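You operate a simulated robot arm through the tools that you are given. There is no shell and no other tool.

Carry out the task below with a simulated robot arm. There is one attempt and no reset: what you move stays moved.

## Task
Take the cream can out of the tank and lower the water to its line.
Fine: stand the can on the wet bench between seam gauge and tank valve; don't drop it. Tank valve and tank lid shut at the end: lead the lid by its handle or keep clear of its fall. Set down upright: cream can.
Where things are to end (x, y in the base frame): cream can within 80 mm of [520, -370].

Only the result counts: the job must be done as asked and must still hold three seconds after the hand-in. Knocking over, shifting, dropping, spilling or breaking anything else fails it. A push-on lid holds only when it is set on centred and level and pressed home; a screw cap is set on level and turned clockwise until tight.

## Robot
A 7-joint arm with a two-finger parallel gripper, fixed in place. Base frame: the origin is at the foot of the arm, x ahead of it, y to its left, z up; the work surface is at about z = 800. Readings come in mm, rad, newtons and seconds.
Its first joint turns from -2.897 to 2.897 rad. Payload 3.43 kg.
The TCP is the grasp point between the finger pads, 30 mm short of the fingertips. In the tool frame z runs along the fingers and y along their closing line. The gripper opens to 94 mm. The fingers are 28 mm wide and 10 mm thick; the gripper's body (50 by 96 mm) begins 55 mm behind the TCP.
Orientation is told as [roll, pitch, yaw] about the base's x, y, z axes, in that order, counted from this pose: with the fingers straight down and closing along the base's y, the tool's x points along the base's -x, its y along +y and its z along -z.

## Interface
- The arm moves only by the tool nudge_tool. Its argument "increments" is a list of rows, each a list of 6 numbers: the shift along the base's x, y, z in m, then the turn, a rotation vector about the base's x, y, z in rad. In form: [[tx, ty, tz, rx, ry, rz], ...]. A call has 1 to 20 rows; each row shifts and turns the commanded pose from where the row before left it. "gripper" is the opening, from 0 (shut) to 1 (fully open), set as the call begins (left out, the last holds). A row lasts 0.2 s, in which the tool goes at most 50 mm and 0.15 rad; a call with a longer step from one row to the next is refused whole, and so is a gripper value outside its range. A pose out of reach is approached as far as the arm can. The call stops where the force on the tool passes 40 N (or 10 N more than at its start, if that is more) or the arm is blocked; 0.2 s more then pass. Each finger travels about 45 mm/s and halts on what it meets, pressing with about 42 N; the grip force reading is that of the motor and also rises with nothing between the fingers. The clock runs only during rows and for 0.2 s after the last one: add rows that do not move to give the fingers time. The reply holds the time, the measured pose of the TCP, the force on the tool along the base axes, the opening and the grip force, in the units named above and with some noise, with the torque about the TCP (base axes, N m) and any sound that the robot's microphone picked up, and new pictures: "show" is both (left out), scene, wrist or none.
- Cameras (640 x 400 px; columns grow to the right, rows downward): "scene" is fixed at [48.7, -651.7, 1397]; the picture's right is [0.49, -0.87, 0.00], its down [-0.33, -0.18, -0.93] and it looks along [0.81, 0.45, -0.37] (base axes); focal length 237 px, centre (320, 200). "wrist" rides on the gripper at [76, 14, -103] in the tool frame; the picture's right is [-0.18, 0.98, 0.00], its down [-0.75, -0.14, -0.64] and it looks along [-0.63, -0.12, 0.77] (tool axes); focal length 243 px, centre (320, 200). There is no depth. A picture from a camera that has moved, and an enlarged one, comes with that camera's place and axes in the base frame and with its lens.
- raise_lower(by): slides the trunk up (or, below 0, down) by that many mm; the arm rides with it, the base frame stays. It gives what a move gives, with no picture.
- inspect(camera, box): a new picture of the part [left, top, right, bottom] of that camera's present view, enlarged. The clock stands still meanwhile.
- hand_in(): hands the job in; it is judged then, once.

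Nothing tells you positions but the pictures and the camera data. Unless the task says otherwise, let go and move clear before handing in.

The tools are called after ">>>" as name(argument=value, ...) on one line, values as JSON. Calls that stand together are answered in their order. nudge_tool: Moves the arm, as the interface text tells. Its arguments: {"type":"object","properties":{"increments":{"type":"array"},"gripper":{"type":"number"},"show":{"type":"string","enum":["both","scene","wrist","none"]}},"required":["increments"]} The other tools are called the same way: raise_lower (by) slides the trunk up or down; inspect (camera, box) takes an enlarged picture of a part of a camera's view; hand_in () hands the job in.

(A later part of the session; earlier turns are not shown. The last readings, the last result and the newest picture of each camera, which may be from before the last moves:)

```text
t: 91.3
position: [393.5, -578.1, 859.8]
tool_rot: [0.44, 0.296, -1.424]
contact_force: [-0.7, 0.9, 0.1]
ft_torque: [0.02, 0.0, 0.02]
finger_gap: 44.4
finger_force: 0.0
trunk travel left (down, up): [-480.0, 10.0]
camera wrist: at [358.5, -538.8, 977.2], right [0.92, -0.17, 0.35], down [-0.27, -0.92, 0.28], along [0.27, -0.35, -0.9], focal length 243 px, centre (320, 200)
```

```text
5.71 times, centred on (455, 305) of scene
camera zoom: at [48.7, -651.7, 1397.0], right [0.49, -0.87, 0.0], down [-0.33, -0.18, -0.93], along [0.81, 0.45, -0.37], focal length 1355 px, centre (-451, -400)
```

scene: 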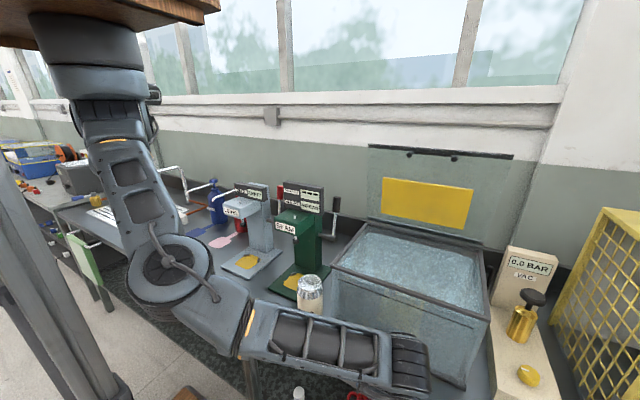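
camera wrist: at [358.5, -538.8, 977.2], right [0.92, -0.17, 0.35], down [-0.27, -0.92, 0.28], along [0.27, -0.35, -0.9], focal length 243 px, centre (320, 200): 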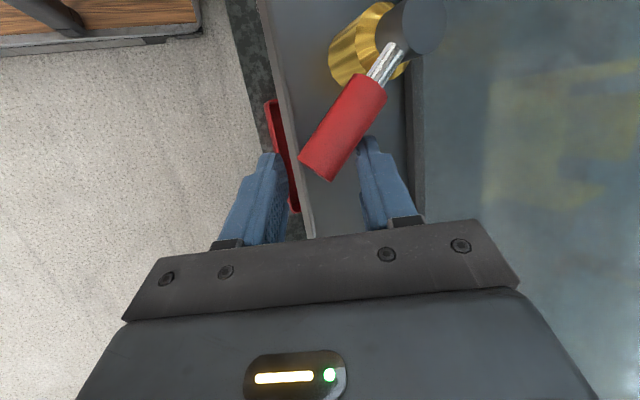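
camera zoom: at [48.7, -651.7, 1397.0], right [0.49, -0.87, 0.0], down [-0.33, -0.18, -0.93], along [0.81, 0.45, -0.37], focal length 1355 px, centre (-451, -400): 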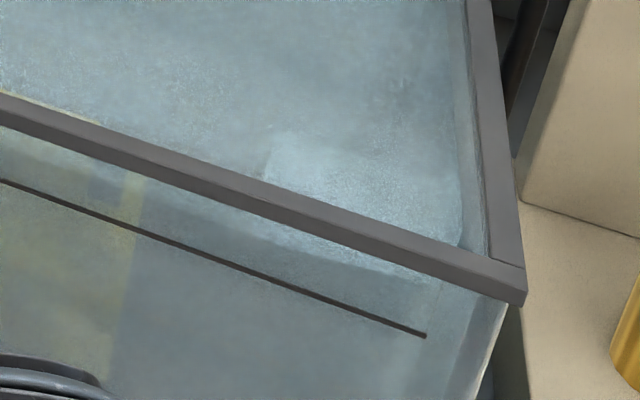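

Lever is about 45° open. I'll hold for two seconds and compare the water edge.

>>> nudge_tool(increments=[[0, 0, 0, 0, 0, 0], [0, 0, 0, 0, 0, 0], [0, 0, 0, 0, 0, 0], [0, 0, 0, 0, 0, 0], [0, 0, 0, 0, 0, 0], [0, 0, 0, 0, 0, 0], [0, 0, 0, 0, 0, 0], [0, 0, 0, 0, 0, 0], [0, 0, 0, 0, 0, 0]], gripper=0.47, show="none")

>>> inspect(camera="scene", box=[410, 270, 500, 340])

>>> inspect(camera="scene", box=[330, 240, 420, 300])

```text
t: 93.3
position: [394.6, -577.6, 859.4]
tool_rot: [0.441, 0.298, -1.424]
contact_force: [0.1, -0.5, -0.2]
ft_torque: [0.01, -0.02, 0.02]
finger_gap: 44.3
finger_force: 0.1
trunk travel left (down, up): [-480.0, 10.0]
```

```text
5.71 times, centred on (455, 305) of scene
camera zoom: at [48.7, -651.7, 1397.0], right [0.49, -0.87, 0.0], down [-0.33, -0.18, -0.93], along [0.81, 0.45, -0.37], focal length 1355 px, centre (-451, -400)
```

zoom: 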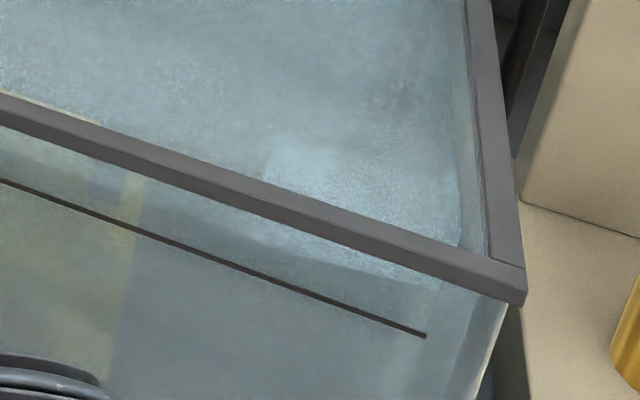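

```text
6.67 times, centred on (375, 270) of scene
camera zoom: at [48.7, -651.7, 1397.0], right [0.49, -0.87, 0.0], down [-0.33, -0.18, -0.93], along [0.81, 0.45, -0.37], focal length 1581 px, centre (-47, -267)
```

zoom: 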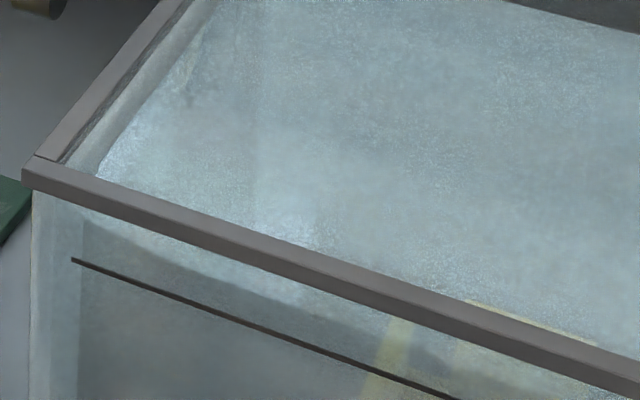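

The edge seems to be falling slowly. I'll wait four more seconds to measure the rate.

>>> nudge_tool(increments=[[0, 0, 0, 0, 0, 0], [0, 0, 0, 0, 0, 0], [0, 0, 0, 0, 0, 0], [0, 0, 0, 0, 0, 0], [0, 0, 0, 0, 0, 0], [0, 0, 0, 0, 0, 0], [0, 0, 0, 0, 0, 0], [0, 0, 0, 0, 0, 0], [0, 0, 0, 0, 0, 0], [0, 0, 0, 0, 0, 0], [0, 0, 0, 0, 0, 0], [0, 0, 0, 0, 0, 0], [0, 0, 0, 0, 0, 0], [0, 0, 0, 0, 0, 0], [0, 0, 0, 0, 0, 0], [0, 0, 0, 0, 0, 0], [0, 0, 0, 0, 0, 0], [0, 0, 0, 0, 0, 0], [0, 0, 0, 0, 0, 0]], gripper=0.47, show="wrist")

>>> inspect(camera="scene", box=[410, 270, 500, 340])

>>> inspect(camera="scene", box=[330, 240, 420, 300])

```text
t: 97.3
position: [394.4, -577.4, 860.6]
tool_rot: [0.441, 0.299, -1.424]
contact_force: [-1.0, -0.1, -0.1]
ft_torque: [0.02, -0.02, 0.01]
finger_gap: 43.7
finger_force: 0.0
trunk travel left (down, up): [-480.0, 10.0]
camera wrist: at [358.6, -538.8, 977.2], right [0.92, -0.17, 0.35], down [-0.27, -0.92, 0.28], along [0.27, -0.35, -0.9], focal length 243 px, centre (320, 200)
```

wrist: 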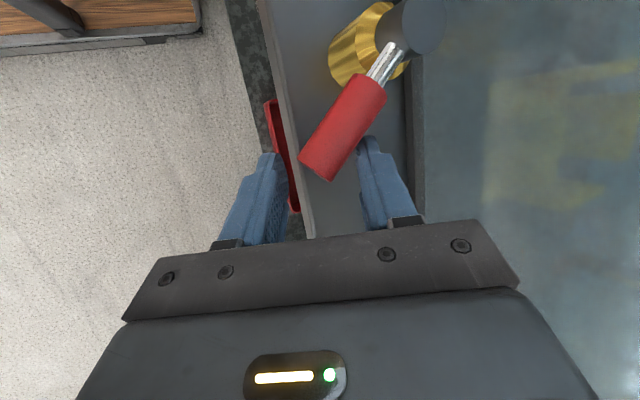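

```text
5.71 times, centred on (455, 305) of scene
camera zoom: at [48.7, -651.7, 1397.0], right [0.49, -0.87, 0.0], down [-0.33, -0.18, -0.93], along [0.81, 0.45, -0.37], focal length 1355 px, centre (-451, -400)
```

zoom: 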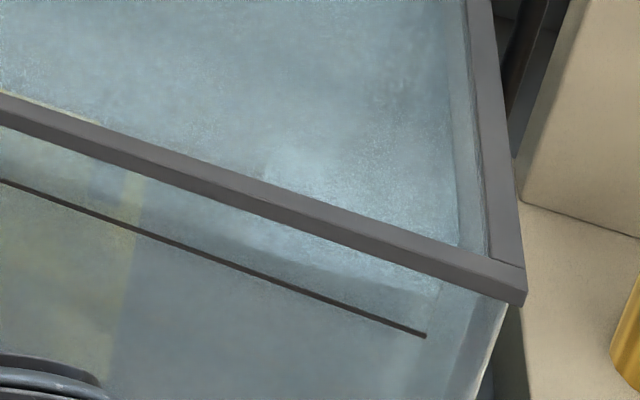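

```text
6.67 times, centred on (375, 270) of scene
camera zoom: at [48.7, -651.7, 1397.0], right [0.49, -0.87, 0.0], down [-0.33, -0.18, -0.93], along [0.81, 0.45, -0.37], focal length 1581 px, centre (-47, -267)
```

zoom: 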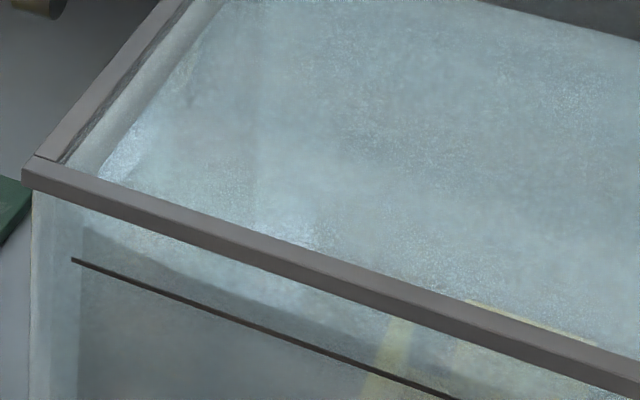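

The water falls at roughly 1 mm/s. The line is on the outer glass and the water edge on the inner face, so true level is now about 981 against a line near 977. I'll close the valve now and measure before fine-tuning.

>>> nudge_tool(increments=[[0.012, 0, 0, 0, 0, 0], [0.012, 0, 0, 0, 0, 0], [0.012, 0, 0, 0, 0, 0], [0.01, 0, 0, 0, 0, 0], [0.006, 0, 0, 0, 0, 0]], gripper=0.47)

>>> inspect(camera="wrist", box=[160, 0, 480, 250])

>>> inspect(camera="scene", box=[330, 240, 420, 300])

```text
t: 98.5
position: [445.0, -577.5, 861.0]
tool_rot: [0.441, 0.299, -1.425]
contact_force: [-0.5, -2.0, -2.8]
ft_torque: [0.0, -0.02, 0.04]
finger_gap: 44.9
finger_force: 0.4
trunk travel left (down, up): [-480.0, 10.0]
camera wrist: at [409.7, -538.8, 978.1], right [0.92, -0.17, 0.35], down [-0.27, -0.92, 0.28], along [0.27, -0.35, -0.9], focal length 243 px, centre (320, 200)
```

scene: 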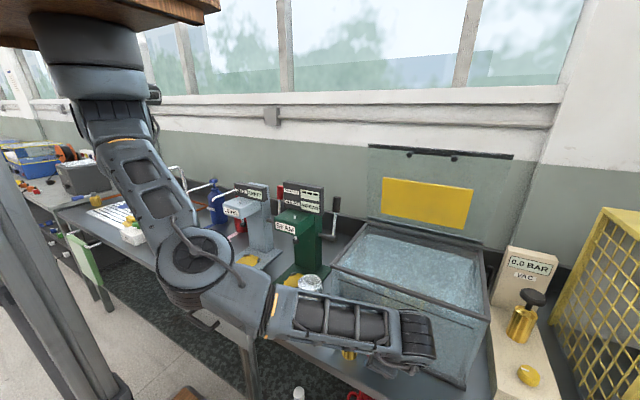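
wrist: 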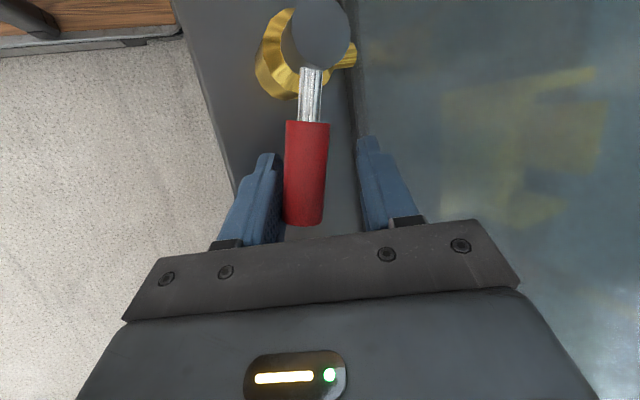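

```text
1.60 times, centred on (320, 125) of wrist
camera zoom: at [409.7, -538.8, 978.1], right [0.92, -0.17, 0.35], down [-0.27, -0.92, 0.28], along [0.27, -0.35, -0.9], focal length 388 px, centre (320, 320)
```

zoom: 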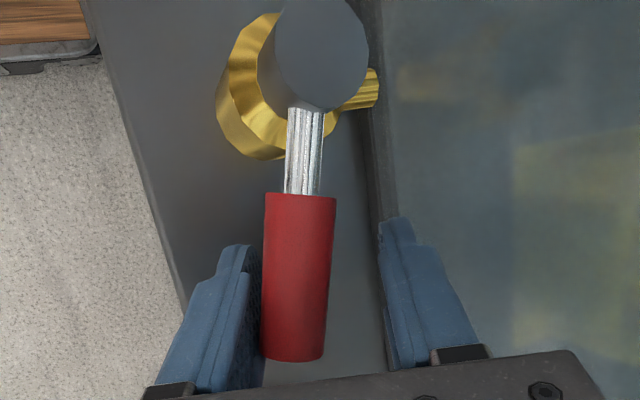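

```text
6.67 times, centred on (375, 270) of scene
camera zoom: at [48.7, -651.7, 1397.0], right [0.49, -0.87, 0.0], down [-0.33, -0.18, -0.93], along [0.81, 0.45, -0.37], focal length 1581 px, centre (-47, -267)
```

zoom: 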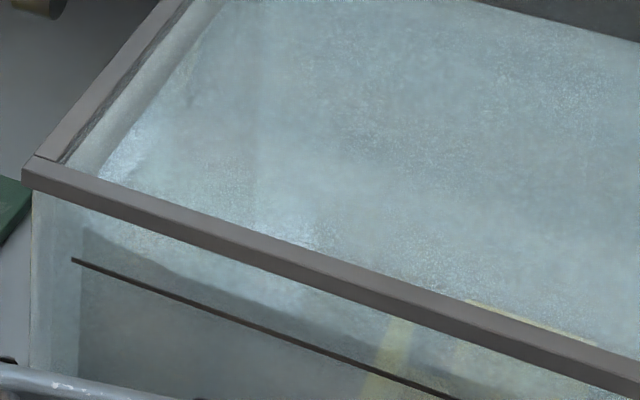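

>>> nudge_tool(increments=[[0.005, 0, 0, 0, 0, 0], [0.004, 0, 0, 0, 0, 0], [0.003, 0, 0, 0, 0, 0]], gripper=0.47, show="none")

>>> inspect(camera="wrist", box=[160, 0, 480, 250])

>>> inspect(camera="scene", box=[325, 250, 375, 285])

```text
t: 99.3
position: [457.4, -574.9, 862.1]
tool_rot: [0.44, 0.3, -1.426]
contact_force: [-3.1, -0.7, 0.2]
ft_torque: [-0.01, 0.0, -0.05]
finger_gap: 43.4
finger_force: 0.1
trunk travel left (down, up): [-480.0, 10.0]
```

```text
1.60 times, centred on (320, 125) of wrist
camera zoom: at [421.5, -537.4, 978.1], right [0.92, -0.17, 0.35], down [-0.27, -0.92, 0.28], along [0.27, -0.35, -0.9], focal length 388 px, centre (320, 320)
```

zoom: 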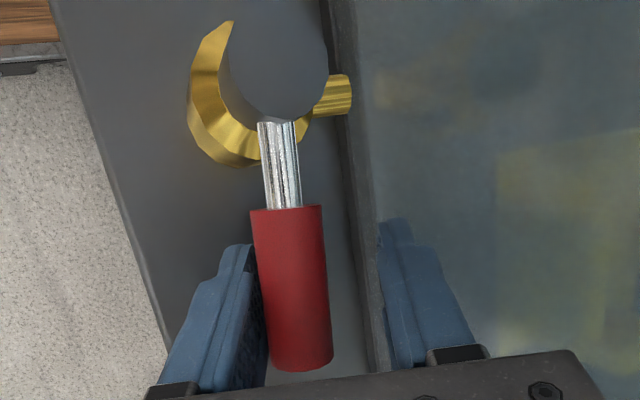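

```text
11.43 times, centred on (350, 268) of scene
camera zoom: at [48.7, -651.7, 1397.0], right [0.49, -0.87, 0.0], down [-0.33, -0.18, -0.93], along [0.81, 0.45, -0.37], focal length 2710 px, centre (-23, -571)
```

zoom: 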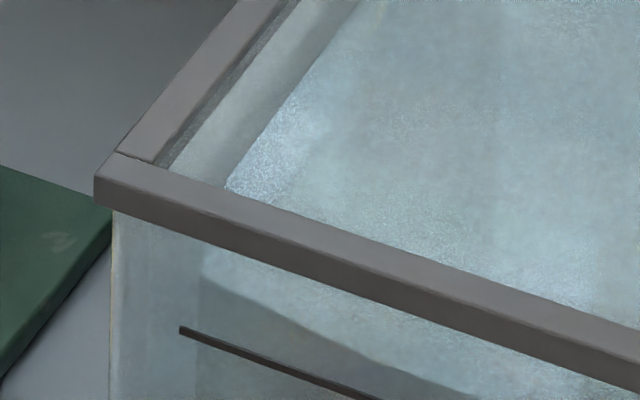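

The lever is still about 5° short of shut. I'll narrow the fork slightly so the outer finger nudges it the rest of the way without crowding the tank.

>>> nudge_tool(increments=[[0, 0, 0, 0, 0, 0], [0, 0, 0, 0, 0, 0]], gripper=0.37, show="none")

>>> inspect(camera="wrist", box=[160, 0, 480, 250])

>>> inspect(camera="scene", box=[325, 250, 375, 285])

```text
t: 100.0
position: [457.6, -575.8, 861.7]
tool_rot: [0.441, 0.298, -1.427]
contact_force: [0.0, 0.2, 0.4]
ft_torque: [-0.02, 0.01, 0.01]
finger_gap: 34.7
finger_force: 0.0
trunk travel left (down, up): [-480.0, 10.0]
```

```text
1.60 times, centred on (320, 125) of wrist
camera zoom: at [421.9, -537.2, 978.2], right [0.92, -0.17, 0.35], down [-0.27, -0.92, 0.28], along [0.27, -0.35, -0.9], focal length 388 px, centre (320, 320)
```

zoom: 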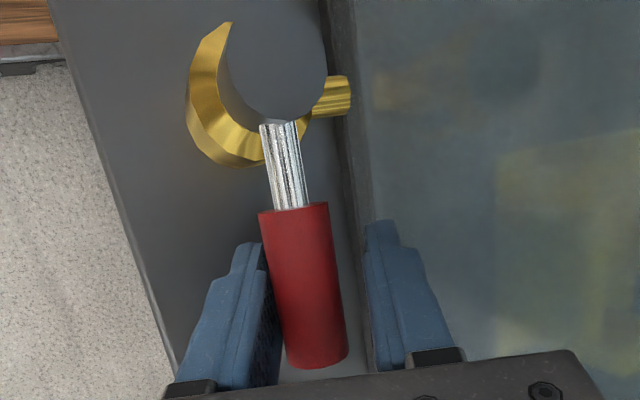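

```text
11.43 times, centred on (350, 268) of scene
camera zoom: at [48.7, -651.7, 1397.0], right [0.49, -0.87, 0.0], down [-0.33, -0.18, -0.93], along [0.81, 0.45, -0.37], focal length 2710 px, centre (-23, -571)
```

zoom: 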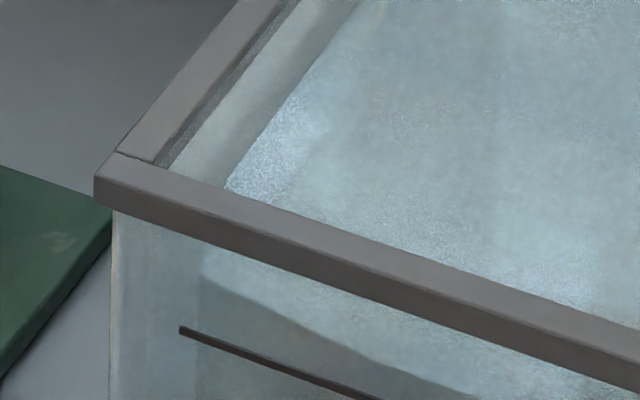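

Lever is essentially shut. Before deciding how much more to drain I need a more precise level reading, so I'll zoom hard into both front corners.

>>> inspect(camera="scene", box=[465, 300, 500, 325])

>>> inspect(camera="scene", box=[328, 255, 358, 280])

>>> inspect(camera="scene", box=[345, 215, 385, 245])

>>> inspect(camera="scene", box=[455, 225, 500, 265])

```text
16.00 times, centred on (482, 312) of scene
camera zoom: at [48.7, -651.7, 1397.0], right [0.49, -0.87, 0.0], down [-0.33, -0.18, -0.93], along [0.81, 0.45, -0.37], focal length 3795 px, centre (-2280, -1600)
```

zoom: 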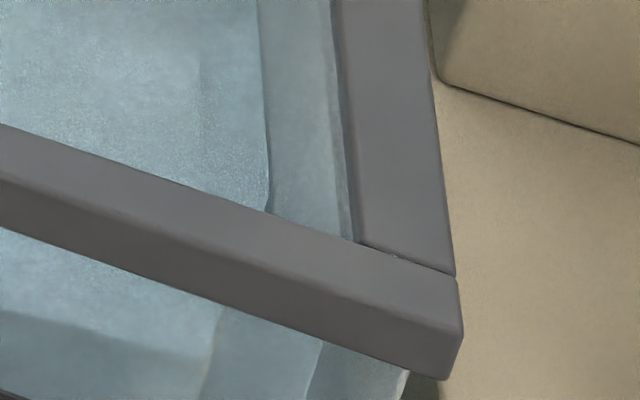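

```text
16.00 times, centred on (343, 268) of scene
camera zoom: at [48.7, -651.7, 1397.0], right [0.49, -0.87, 0.0], down [-0.33, -0.18, -0.93], along [0.81, 0.45, -0.37], focal length 3795 px, centre (-48, -880)
```

zoom: 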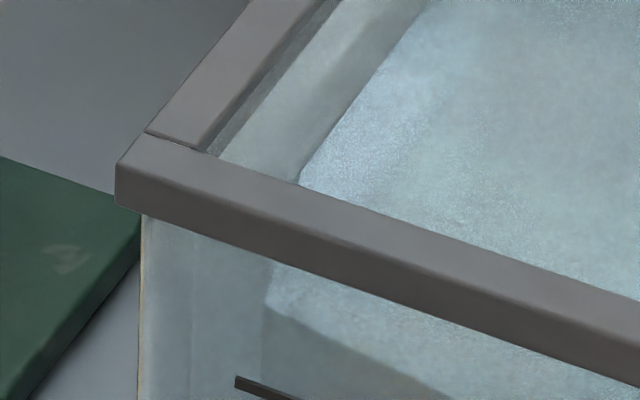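

```text
13.33 times, centred on (365, 230) of scene
camera zoom: at [48.7, -651.7, 1397.0], right [0.49, -0.87, 0.0], down [-0.33, -0.18, -0.93], along [0.81, 0.45, -0.37], focal length 3162 px, centre (-280, -200)
```

zoom: 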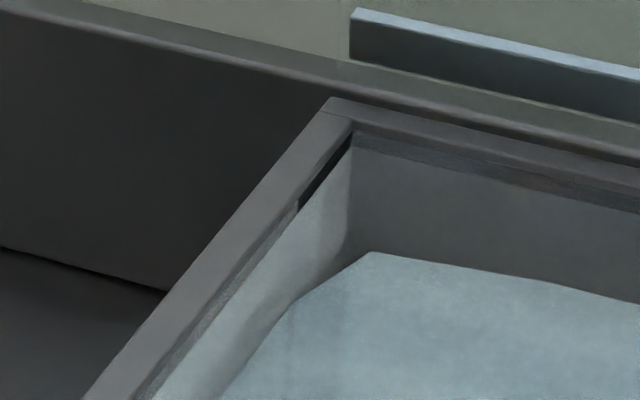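

```text
10.00 times, centred on (478, 245) of scene
camera zoom: at [48.7, -651.7, 1397.0], right [0.49, -0.87, 0.0], down [-0.33, -0.18, -0.93], along [0.81, 0.45, -0.37], focal length 2372 px, centre (-1255, -250)
```

zoom: 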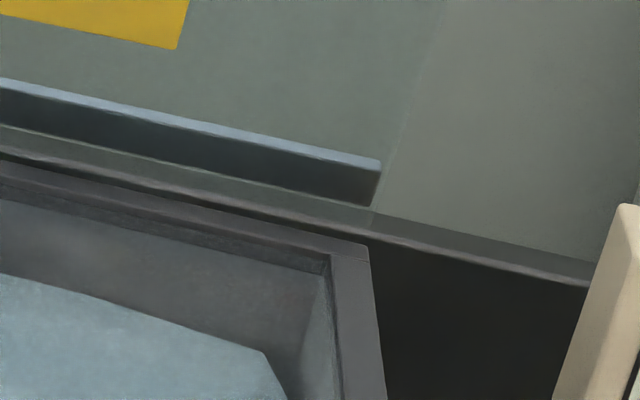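

The water body has chamfered corners, and the glass is about 6 mm thick, so I should measure on the straight part of the front edge instead.

>>> inspect(camera="scene", box=[360, 270, 410, 305])

>>> inspect(camera="scene", box=[430, 290, 480, 325])

```text
11.43 times, centred on (385, 288) of scene
camera zoom: at [48.7, -651.7, 1397.0], right [0.49, -0.87, 0.0], down [-0.33, -0.18, -0.93], along [0.81, 0.45, -0.37], focal length 2710 px, centre (-423, -800)
```

zoom: 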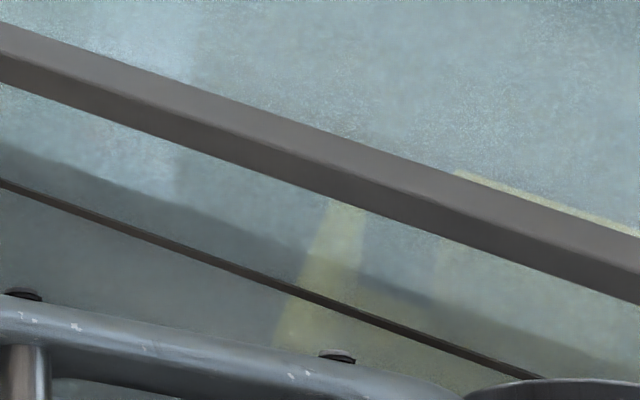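

```text
11.43 times, centred on (455, 308) of scene
camera zoom: at [48.7, -651.7, 1397.0], right [0.49, -0.87, 0.0], down [-0.33, -0.18, -0.93], along [0.81, 0.45, -0.37], focal length 2710 px, centre (-1223, -1029)
```

zoom: 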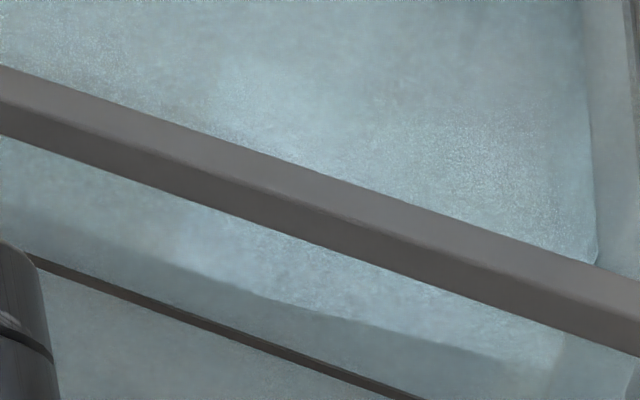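

On the straight front edge the water is about 5 mm above the line. I'll open the lever again to about 45° briefly, then shut it and re-measure.

>>> nudge_tool(increments=[[-0.012, 0, 0, 0, 0, 0], [-0.012, 0, 0, 0, 0, 0], [-0.012, 0, 0, 0, 0, 0], [-0.012, 0, 0, 0, 0, 0], [-0.011, 0, 0, 0, 0, 0], [0, 0, 0, 0, 0, 0], [0, 0, 0, 0, 0, 0], [0, 0, 0, 0, 0, 0], [0, 0, 0, 0, 0, 0], [0, 0, 0, 0, 0, 0], [0, 0, 0, 0, 0, 0], [0, 0, 0, 0, 0, 0], [0.012, 0, 0, 0, 0, 0], [0.012, 0, 0, 0, 0, 0], [0.012, 0, 0, 0, 0, 0], [0.012, 0, 0, 0, 0, 0], [0.008, 0, 0, 0, 0, 0], [0.003, 0, 0, 0, 0, 0]], gripper=0.37)

>>> inspect(camera="scene", box=[360, 270, 410, 305])

>>> inspect(camera="scene", box=[430, 290, 480, 325])

>>> inspect(camera="wrist", box=[160, 0, 480, 250])

```text
t: 103.8
position: [458.4, -575.9, 861.2]
tool_rot: [0.44, 0.301, -1.424]
contact_force: [-0.5, 0.1, -1.0]
ft_torque: [0.03, 0.02, 0.0]
finger_gap: 35.2
finger_force: 0.1
trunk travel left (down, up): [-480.0, 10.0]
camera wrist: at [422.2, -538.0, 978.4], right [0.92, -0.17, 0.35], down [-0.27, -0.92, 0.28], along [0.27, -0.35, -0.9], focal length 243 px, centre (320, 200)
```

scene: 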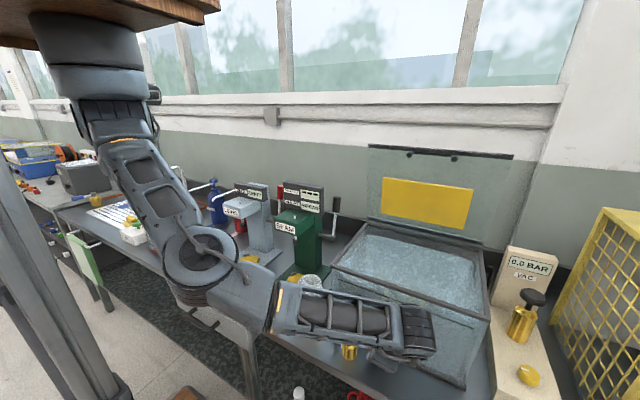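
wrist: 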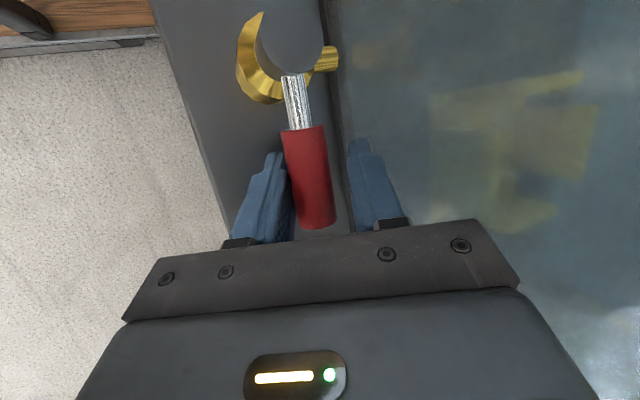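

```text
11.43 times, centred on (385, 288) of scene
camera zoom: at [48.7, -651.7, 1397.0], right [0.49, -0.87, 0.0], down [-0.33, -0.18, -0.93], along [0.81, 0.45, -0.37], focal length 2710 px, centre (-423, -800)
```

zoom: 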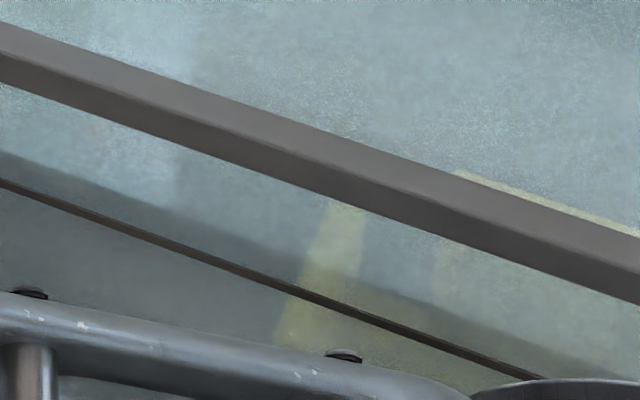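

```text
11.43 times, centred on (455, 308) of scene
camera zoom: at [48.7, -651.7, 1397.0], right [0.49, -0.87, 0.0], down [-0.33, -0.18, -0.93], along [0.81, 0.45, -0.37], focal length 2710 px, centre (-1223, -1029)
```

zoom: 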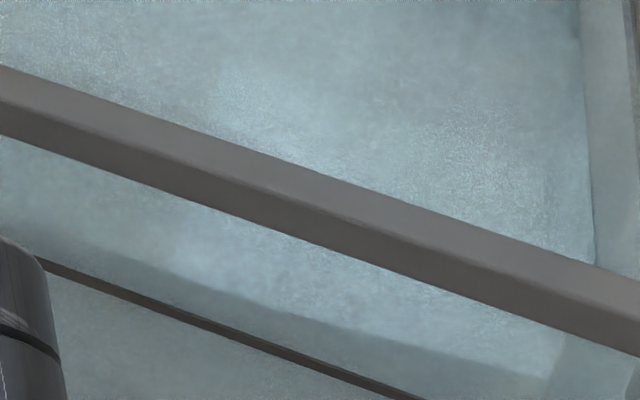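

```text
1.60 times, centred on (320, 125) of wrist
camera zoom: at [422.2, -538.0, 978.4], right [0.92, -0.17, 0.35], down [-0.27, -0.92, 0.28], along [0.27, -0.35, -0.9], focal length 388 px, centre (320, 320)
```

zoom: 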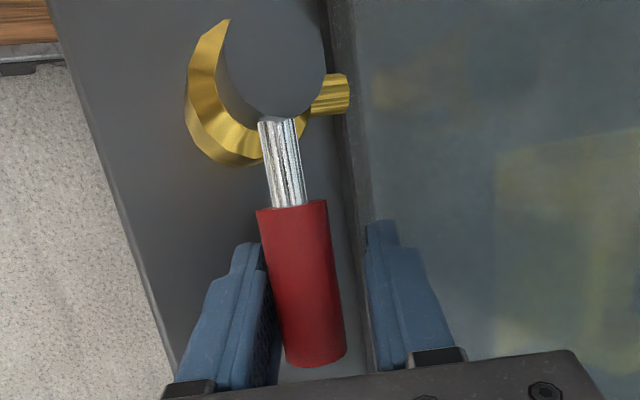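

Dropped about 3 mm; roughly 2 mm remain. One shorter bleed.

>>> nudge_tool(increments=[[-0.012, 0, 0, 0, 0, 0], [-0.012, 0, 0, 0, 0, 0], [-0.012, 0, 0, 0, 0, 0], [-0.012, 0, 0, 0, 0, 0], [-0.011, 0, 0, 0, 0, 0], [0, 0, 0, 0, 0, 0], [0, 0, 0, 0, 0, 0], [0.012, 0, 0, 0, 0, 0], [0.012, 0, 0, 0, 0, 0], [0.012, 0, 0, 0, 0, 0], [0.012, 0, 0, 0, 0, 0], [0.008, 0, 0, 0, 0, 0], [0.003, 0, 0, 0, 0, 0], [0.002, 0, 0, 0, 0, 0]], gripper=0.37, show="none")

>>> inspect(camera="scene", box=[360, 270, 410, 305])

>>> inspect(camera="scene", box=[430, 290, 480, 325])

>>> inspect(camera="wrist", box=[160, 0, 480, 250])

```text
t: 106.8
position: [460.0, -578.7, 859.7]
tool_rot: [0.439, 0.298, -1.425]
contact_force: [-1.4, -0.5, 0.1]
ft_torque: [-0.01, 0.0, 0.0]
finger_gap: 35.1
finger_force: 0.6
trunk travel left (down, up): [-480.0, 10.0]
```

```text
11.43 times, centred on (385, 288) of scene
camera zoom: at [48.7, -651.7, 1397.0], right [0.49, -0.87, 0.0], down [-0.33, -0.18, -0.93], along [0.81, 0.45, -0.37], focal length 2710 px, centre (-423, -800)
```

zoom: 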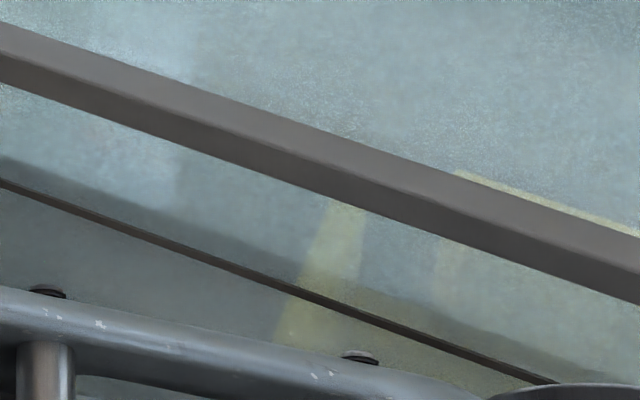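

```text
11.43 times, centred on (455, 308) of scene
camera zoom: at [48.7, -651.7, 1397.0], right [0.49, -0.87, 0.0], down [-0.33, -0.18, -0.93], along [0.81, 0.45, -0.37], focal length 2710 px, centre (-1223, -1029)
```

zoom: 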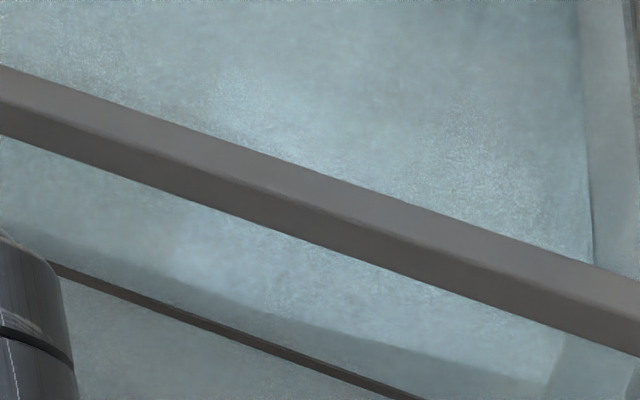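

```text
1.60 times, centred on (320, 125) of wrist
camera zoom: at [424.0, -539.8, 976.7], right [0.92, -0.17, 0.35], down [-0.27, -0.92, 0.28], along [0.27, -0.35, -0.9], focal length 388 px, centre (320, 320)
```

zoom: 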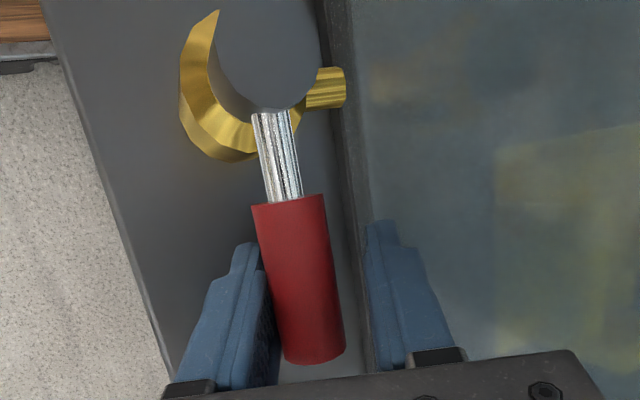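

Level is now within about a millimetre of the line, and the lever is back in line with its original shut position. I'll ease the finger off the lever and withdraw.

>>> nudge_tool(increments=[[-0.004, 0, 0, 0, 0, 0], [-0.0038, -0.0033, 0.0087, 0, 0, 0], [-0.0077, -0.0065, 0.0173, 0, 0, 0], [-0.0077, -0.0065, 0.0173, 0, 0, 0], [-0.0077, -0.0065, 0.0173, 0, 0, 0], [-0.0077, -0.0065, 0.0173, 0, 0, 0], [-0.0077, -0.0065, 0.0173, 0, 0, 0], [0, 0, 0, 0, 0, 0]], gripper=0.37)

>>> inspect(camera="wrist", box=[160, 0, 480, 250])

>>> inspect(camera="scene", box=[360, 270, 410, 305])

```text
t: 108.5
position: [413.9, -612.1, 953.8]
tool_rot: [0.44, 0.299, -1.425]
contact_force: [0.4, 0.0, -0.6]
ft_torque: [-0.03, -0.01, 0.0]
finger_gap: 35.0
finger_force: 0.1
trunk travel left (down, up): [-480.0, 10.0]
camera wrist: at [377.2, -573.7, 1070.7], right [0.92, -0.17, 0.35], down [-0.27, -0.92, 0.28], along [0.27, -0.35, -0.9], focal length 243 px, centre (320, 200)
```

scene: 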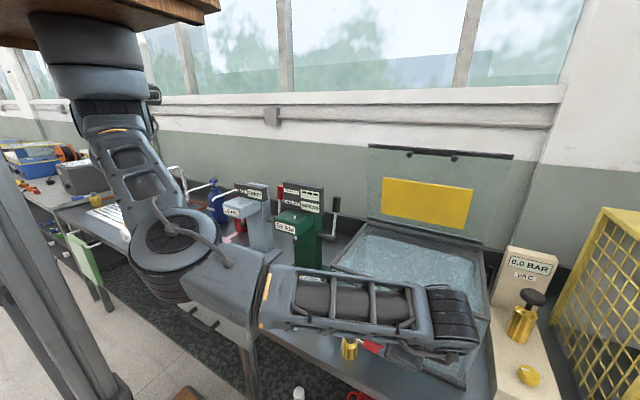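
wrist: 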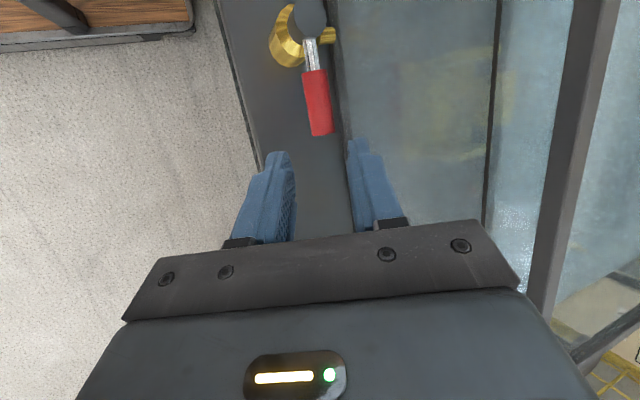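

```text
1.60 times, centred on (320, 125) of wrist
camera zoom: at [377.2, -573.7, 1070.7], right [0.92, -0.17, 0.35], down [-0.27, -0.92, 0.28], along [0.27, -0.35, -0.9], focal length 388 px, centre (320, 320)
```

zoom: 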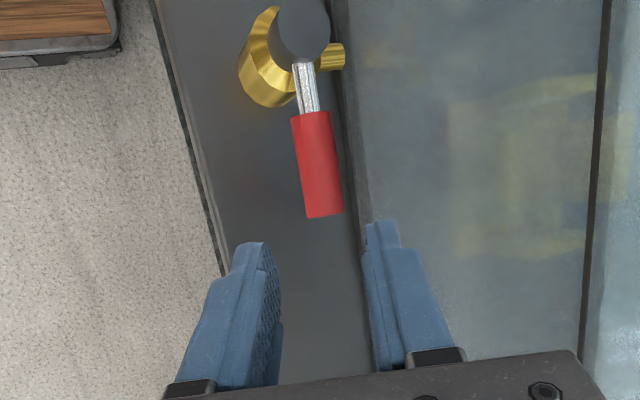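

```text
11.43 times, centred on (385, 288) of scene
camera zoom: at [48.7, -651.7, 1397.0], right [0.49, -0.87, 0.0], down [-0.33, -0.18, -0.93], along [0.81, 0.45, -0.37], focal length 2710 px, centre (-423, -800)
```

zoom: 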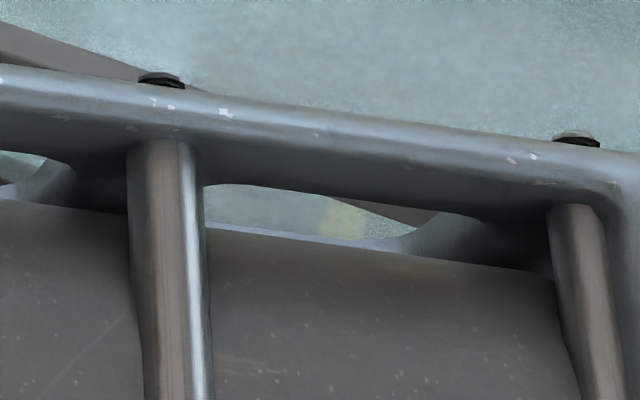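

Let me use this top-down angle for an independent check of the water edge against the line.

>>> inspect(camera="wrist", box=[440, 0, 640, 240])

>>> inspect(camera="wrist", box=[470, 60, 570, 130])

```text
1.67 times, centred on (540, 120) of wrist
camera zoom: at [377.2, -573.7, 1070.7], right [0.92, -0.17, 0.35], down [-0.27, -0.92, 0.28], along [0.27, -0.35, -0.9], focal length 404 px, centre (-47, 333)
```

zoom: 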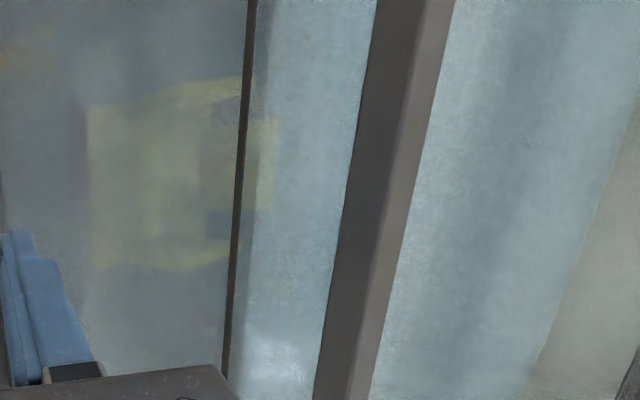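

```text
5.71 times, centred on (520, 95) of wrist
camera zoom: at [377.2, -573.7, 1070.7], right [0.92, -0.17, 0.35], down [-0.27, -0.92, 0.28], along [0.27, -0.35, -0.9], focal length 1386 px, centre (-823, 800)
```

zoom: 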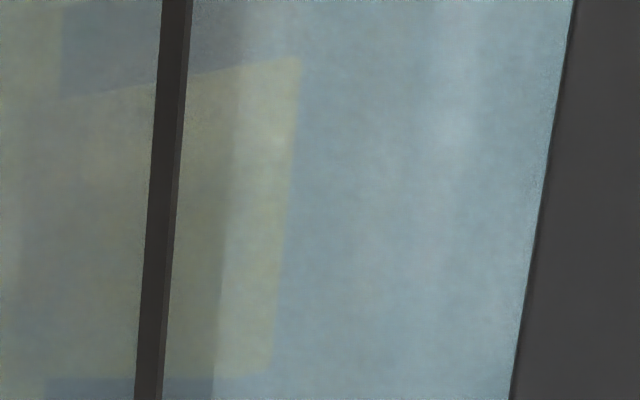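

Both views agree that the level is within about 1 mm of the line. Next is the lid: I'll raise the hand well clear in front of the tank and bring the fingers back to vertical.

>>> nudge_tool(increments=[[0, 0, 0.02, 0, 0, 0], [0, 0, 0.025, 0, 0, 0], [0, 0, 0.025, 0, 0, 0], [0, 0, 0.025, 0, 0, 0], [0, 0, 0.025, 0, 0, 0], [0, 0, 0.025, 0, 0, 0], [0, 0, 0.025, 0, 0, 0], [0, 0, 0.025, 0, 0, 0], [0, 0, 0.025, 0, 0, 0], [0, 0, 0.025, 0, 0, 0], [0, 0, 0, 0, 0, 0]], gripper=0.37)

```text
t: 111.0
position: [414.1, -611.0, 1201.7]
tool_rot: [0.44, 0.299, -1.424]
contact_force: [-0.3, -0.5, 0.5]
ft_torque: [0.0, 0.03, 0.01]
finger_gap: 34.9
finger_force: 0.1
trunk travel left (down, up): [-480.0, 10.0]
camera wrist: at [378.0, -573.0, 1319.3], right [0.92, -0.17, 0.35], down [-0.27, -0.92, 0.28], along [0.27, -0.35, -0.9], focal length 243 px, centre (320, 200)
```

scene: 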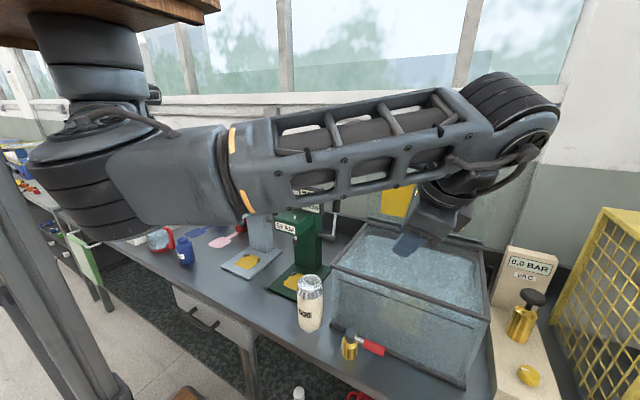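
wrist: 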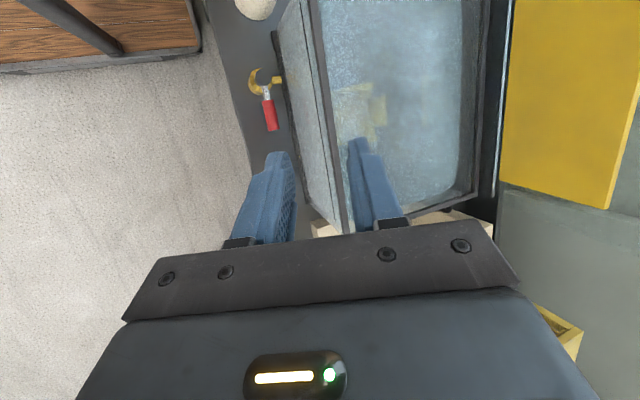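

>>> nudge_tool(increments=[[0.02, 0.0015, 0.025, -0.1, 0, 0], [0.026, 0.0015, 0.025, -0.1, 0, 0], [0.026, 0.0015, 0.025, -0.1, 0, 0], [0.026, 0.0015, 0.025, -0.1, 0, 0], [0.026, 0.0015, 0.025, -0.1, 0, 0], [0.026, 0.0015, 0.025, -0.1, 0, 0], [0.026, 0.0015, 0.025, -0.1, 0, 0], [0, 0, 0, 0, 0, 0]], gripper=0.37)

```text
t: 112.8
position: [592.9, -600.1, 1376.7]
tool_rot: [0.339, -0.395, -1.419]
contact_force: [0.0, -0.8, 0.2]
ft_torque: [-0.02, -0.04, 0.0]
finger_gap: 34.9
finger_force: 0.0
trunk travel left (down, up): [-480.0, 10.0]
camera wrist: at [557.0, -496.5, 1441.0], right [0.92, 0.1, 0.37], down [-0.27, -0.53, 0.81], along [0.27, -0.84, -0.46], focal length 243 px, centre (320, 200)
```

scene: 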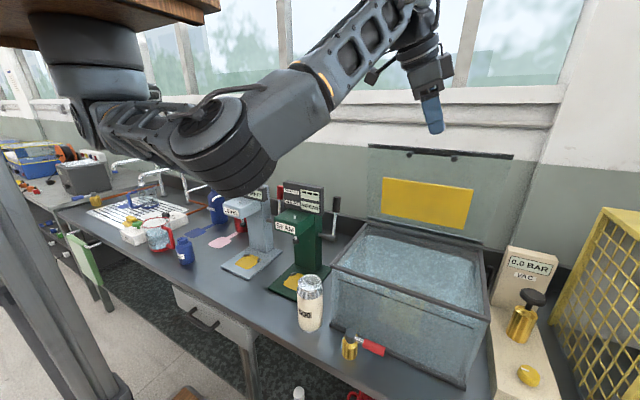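
wrist: 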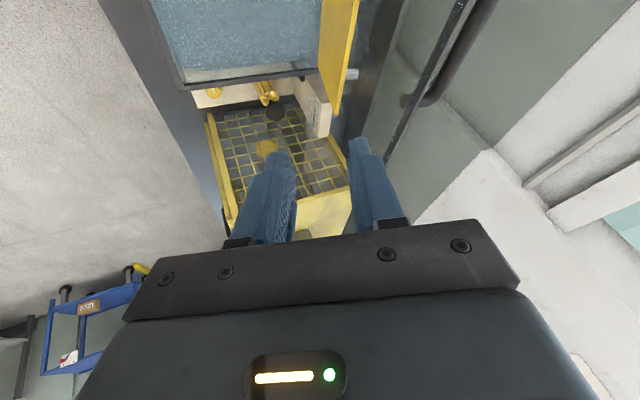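

The elbow swung cleanly around. I'll go to the same pre-grasp pose above the handle that I used when withdrawing from it.

>>> nudge_tool(increments=[[0.025, 0.007, 0.008, 0.0356, 0.0494, -0.118], [0.025, 0.007, 0.005, 0.0356, 0.0494, -0.118], [0.025, 0.007, 0.0, 0, 0, 0], [0.025, 0.007, 0.0, 0, 0, 0], [0.025, 0.007, 0.0, 0, 0, 0], [0.025, 0.007, 0, 0, 0, 0], [0.013, 0.005, 0, 0, 0, 0], [0, 0, 0, 0, 0, 0]], gripper=0.42)

>>> inspect(camera="wrist", box=[180, 20, 440, 260])

>>> inspect(camera="scene", box=[350, 60, 530, 260])

```text
t: 114.5
position: [752.5, -556.3, 1388.0]
tool_rot: [0.237, -0.32, -1.619]
contact_force: [-0.3, -0.5, -0.5]
ft_torque: [0.0, 0.01, 0.02]
finger_gap: 39.3
finger_force: 0.0
trunk travel left (down, up): [-480.0, 10.0]
camera wrist: at [748.5, -451.4, 1462.3], right [0.95, -0.15, 0.28], down [-0.31, -0.52, 0.8], along [0.02, -0.84, -0.54], focal length 243 px, centre (320, 200)
```

scene: 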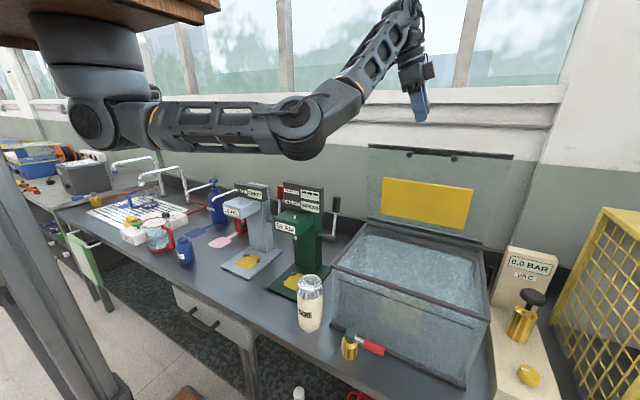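
wrist: 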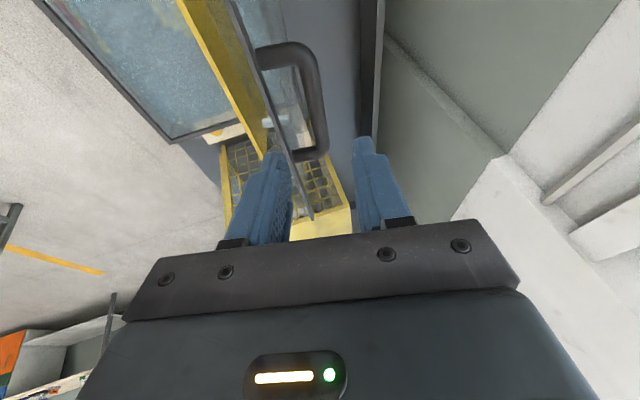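

```text
1.67 times, centred on (310, 140) of wrist
camera zoom: at [748.5, -451.4, 1462.3], right [0.95, -0.15, 0.28], down [-0.31, -0.52, 0.8], along [0.02, -0.84, -0.54], focal length 404 px, centre (337, 300)
```

zoom: 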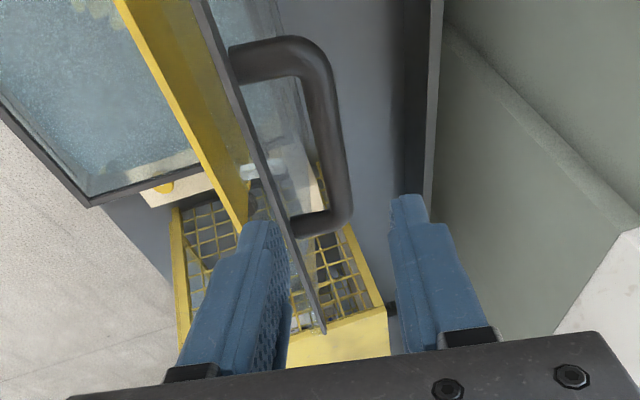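

```text
2.00 times, centred on (440, 160) of scene
camera zoom: at [48.7, -651.7, 1397.0], right [0.49, -0.87, 0.0], down [-0.33, -0.18, -0.93], along [0.81, 0.45, -0.37], focal length 474 px, centre (80, 280)
```

zoom: 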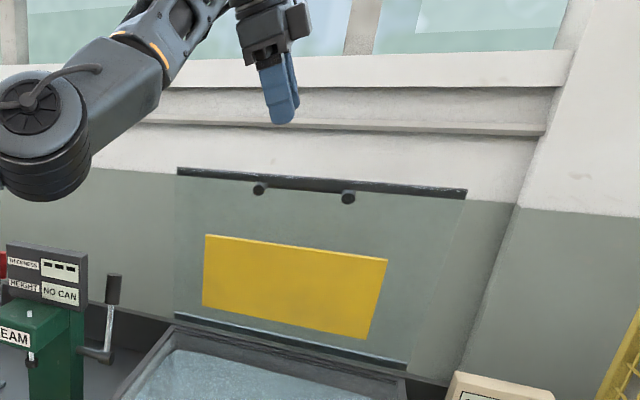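

The view matches the earlier withdrawal pose. I'll shift 2 mm and retrace the path down so the fingers straddle the handle bar, stopping part-way to look.

>>> nudge_tool(increments=[[0.003, 0.002, 0, 0, 0, 0], [0.004, -0.0066, -0.0184, 0, 0, 0], [0.004, -0.0066, -0.0184, 0, 0, 0], [0.004, -0.0066, -0.0184, 0, 0, 0], [0, 0, 0, 0, 0, 0]], gripper=0.42)

>>> inspect(camera="wrist", box=[180, 20, 440, 260])

```text
t: 115.8
position: [768.6, -571.4, 1332.8]
tool_rot: [0.238, -0.318, -1.62]
contact_force: [0.6, 0.4, -0.1]
ft_torque: [-0.03, 0.0, 0.02]
finger_gap: 39.2
finger_force: 0.0
trunk travel left (down, up): [-480.0, 10.0]
camera wrist: at [764.1, -468.4, 1407.1], right [0.95, -0.15, 0.28], down [-0.31, -0.52, 0.8], along [0.02, -0.84, -0.54], focal length 243 px, centre (320, 200)
```

scene: 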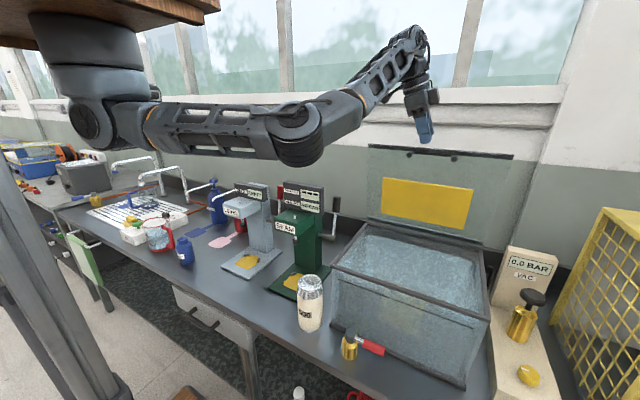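
wrist: 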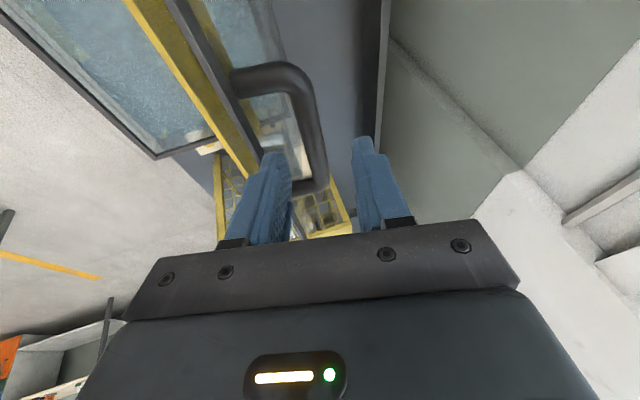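

```text
1.67 times, centred on (310, 140) of wrist
camera zoom: at [764.1, -468.4, 1407.1], right [0.95, -0.15, 0.28], down [-0.31, -0.52, 0.8], along [0.02, -0.84, -0.54], focal length 404 px, centre (337, 300)
```

zoom: 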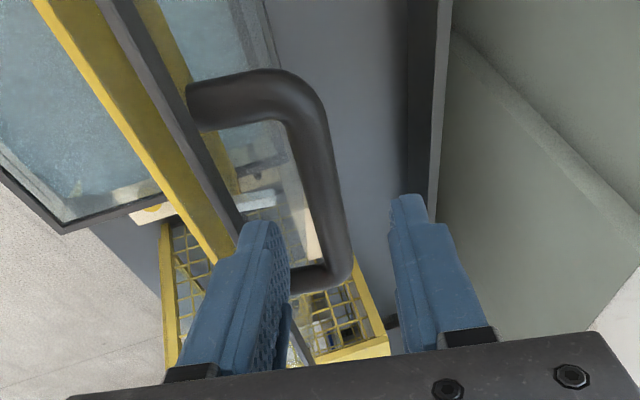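

>>> nudge_tool(increments=[[0.003, -0.0066, -0.0184, 0, 0, 0], [0.003, -0.0066, -0.0184, 0, 0, 0], [0, 0, 0, 0, 0, 0]], gripper=0.42, show="wrist")

>>> inspect(camera="wrist", box=[180, 20, 440, 260])

```text
t: 116.5
position: [774.3, -587.4, 1295.0]
tool_rot: [0.236, -0.321, -1.62]
contact_force: [-0.1, -0.1, -0.1]
ft_torque: [0.0, 0.03, 0.01]
finger_gap: 39.4
finger_force: 0.0
trunk travel left (down, up): [-480.0, 10.0]
camera wrist: at [769.9, -483.7, 1369.0], right [0.95, -0.15, 0.28], down [-0.31, -0.52, 0.8], along [0.02, -0.84, -0.54], focal length 243 px, centre (320, 200)
```

wrist: 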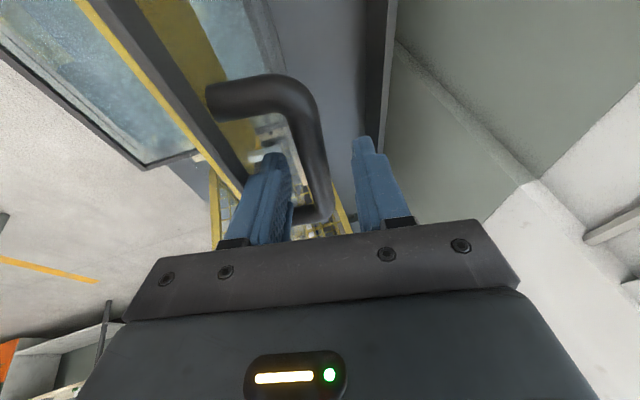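

```text
1.67 times, centred on (310, 140) of wrist
camera zoom: at [769.9, -483.7, 1369.0], right [0.95, -0.15, 0.28], down [-0.31, -0.52, 0.8], along [0.02, -0.84, -0.54], focal length 404 px, centre (337, 300)
```

zoom: 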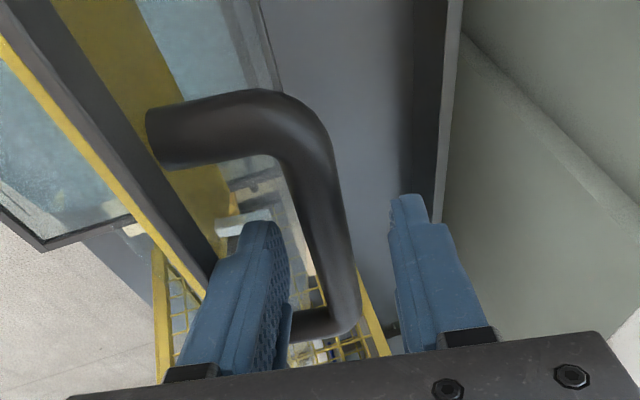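

The bar is between the fingers again. I'll grip it and then lead the lid down along the hinge arc.

>>> nudge_tool(increments=[[0, 0, 0, 0, 0, 0], [0, 0, 0, 0, 0, 0], [0, 0, 0, 0, 0, 0], [0, 0, 0, 0, 0, 0]], gripper=0.0, show="wrist")

```text
t: 117.5
position: [774.5, -588.8, 1295.3]
tool_rot: [0.237, -0.318, -1.621]
contact_force: [-2.1, 0.2, -3.0]
ft_torque: [0.33, 0.06, -1.38]
finger_gap: 16.0
finger_force: 45.2
trunk travel left (down, up): [-480.0, 10.0]
camera wrist: at [769.8, -483.9, 1369.0], right [0.95, -0.15, 0.28], down [-0.31, -0.52, 0.8], along [0.02, -0.84, -0.54], focal length 243 px, centre (320, 200)
```

wrist: 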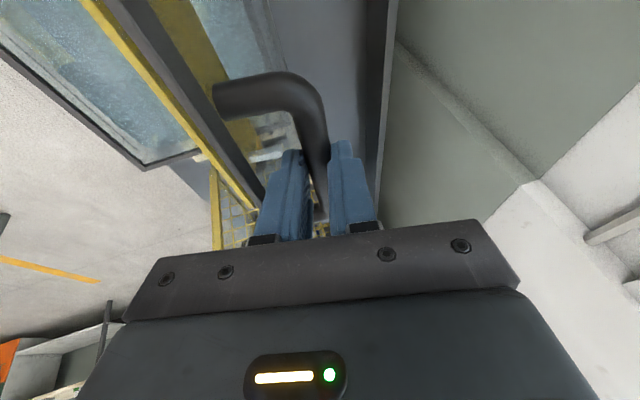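

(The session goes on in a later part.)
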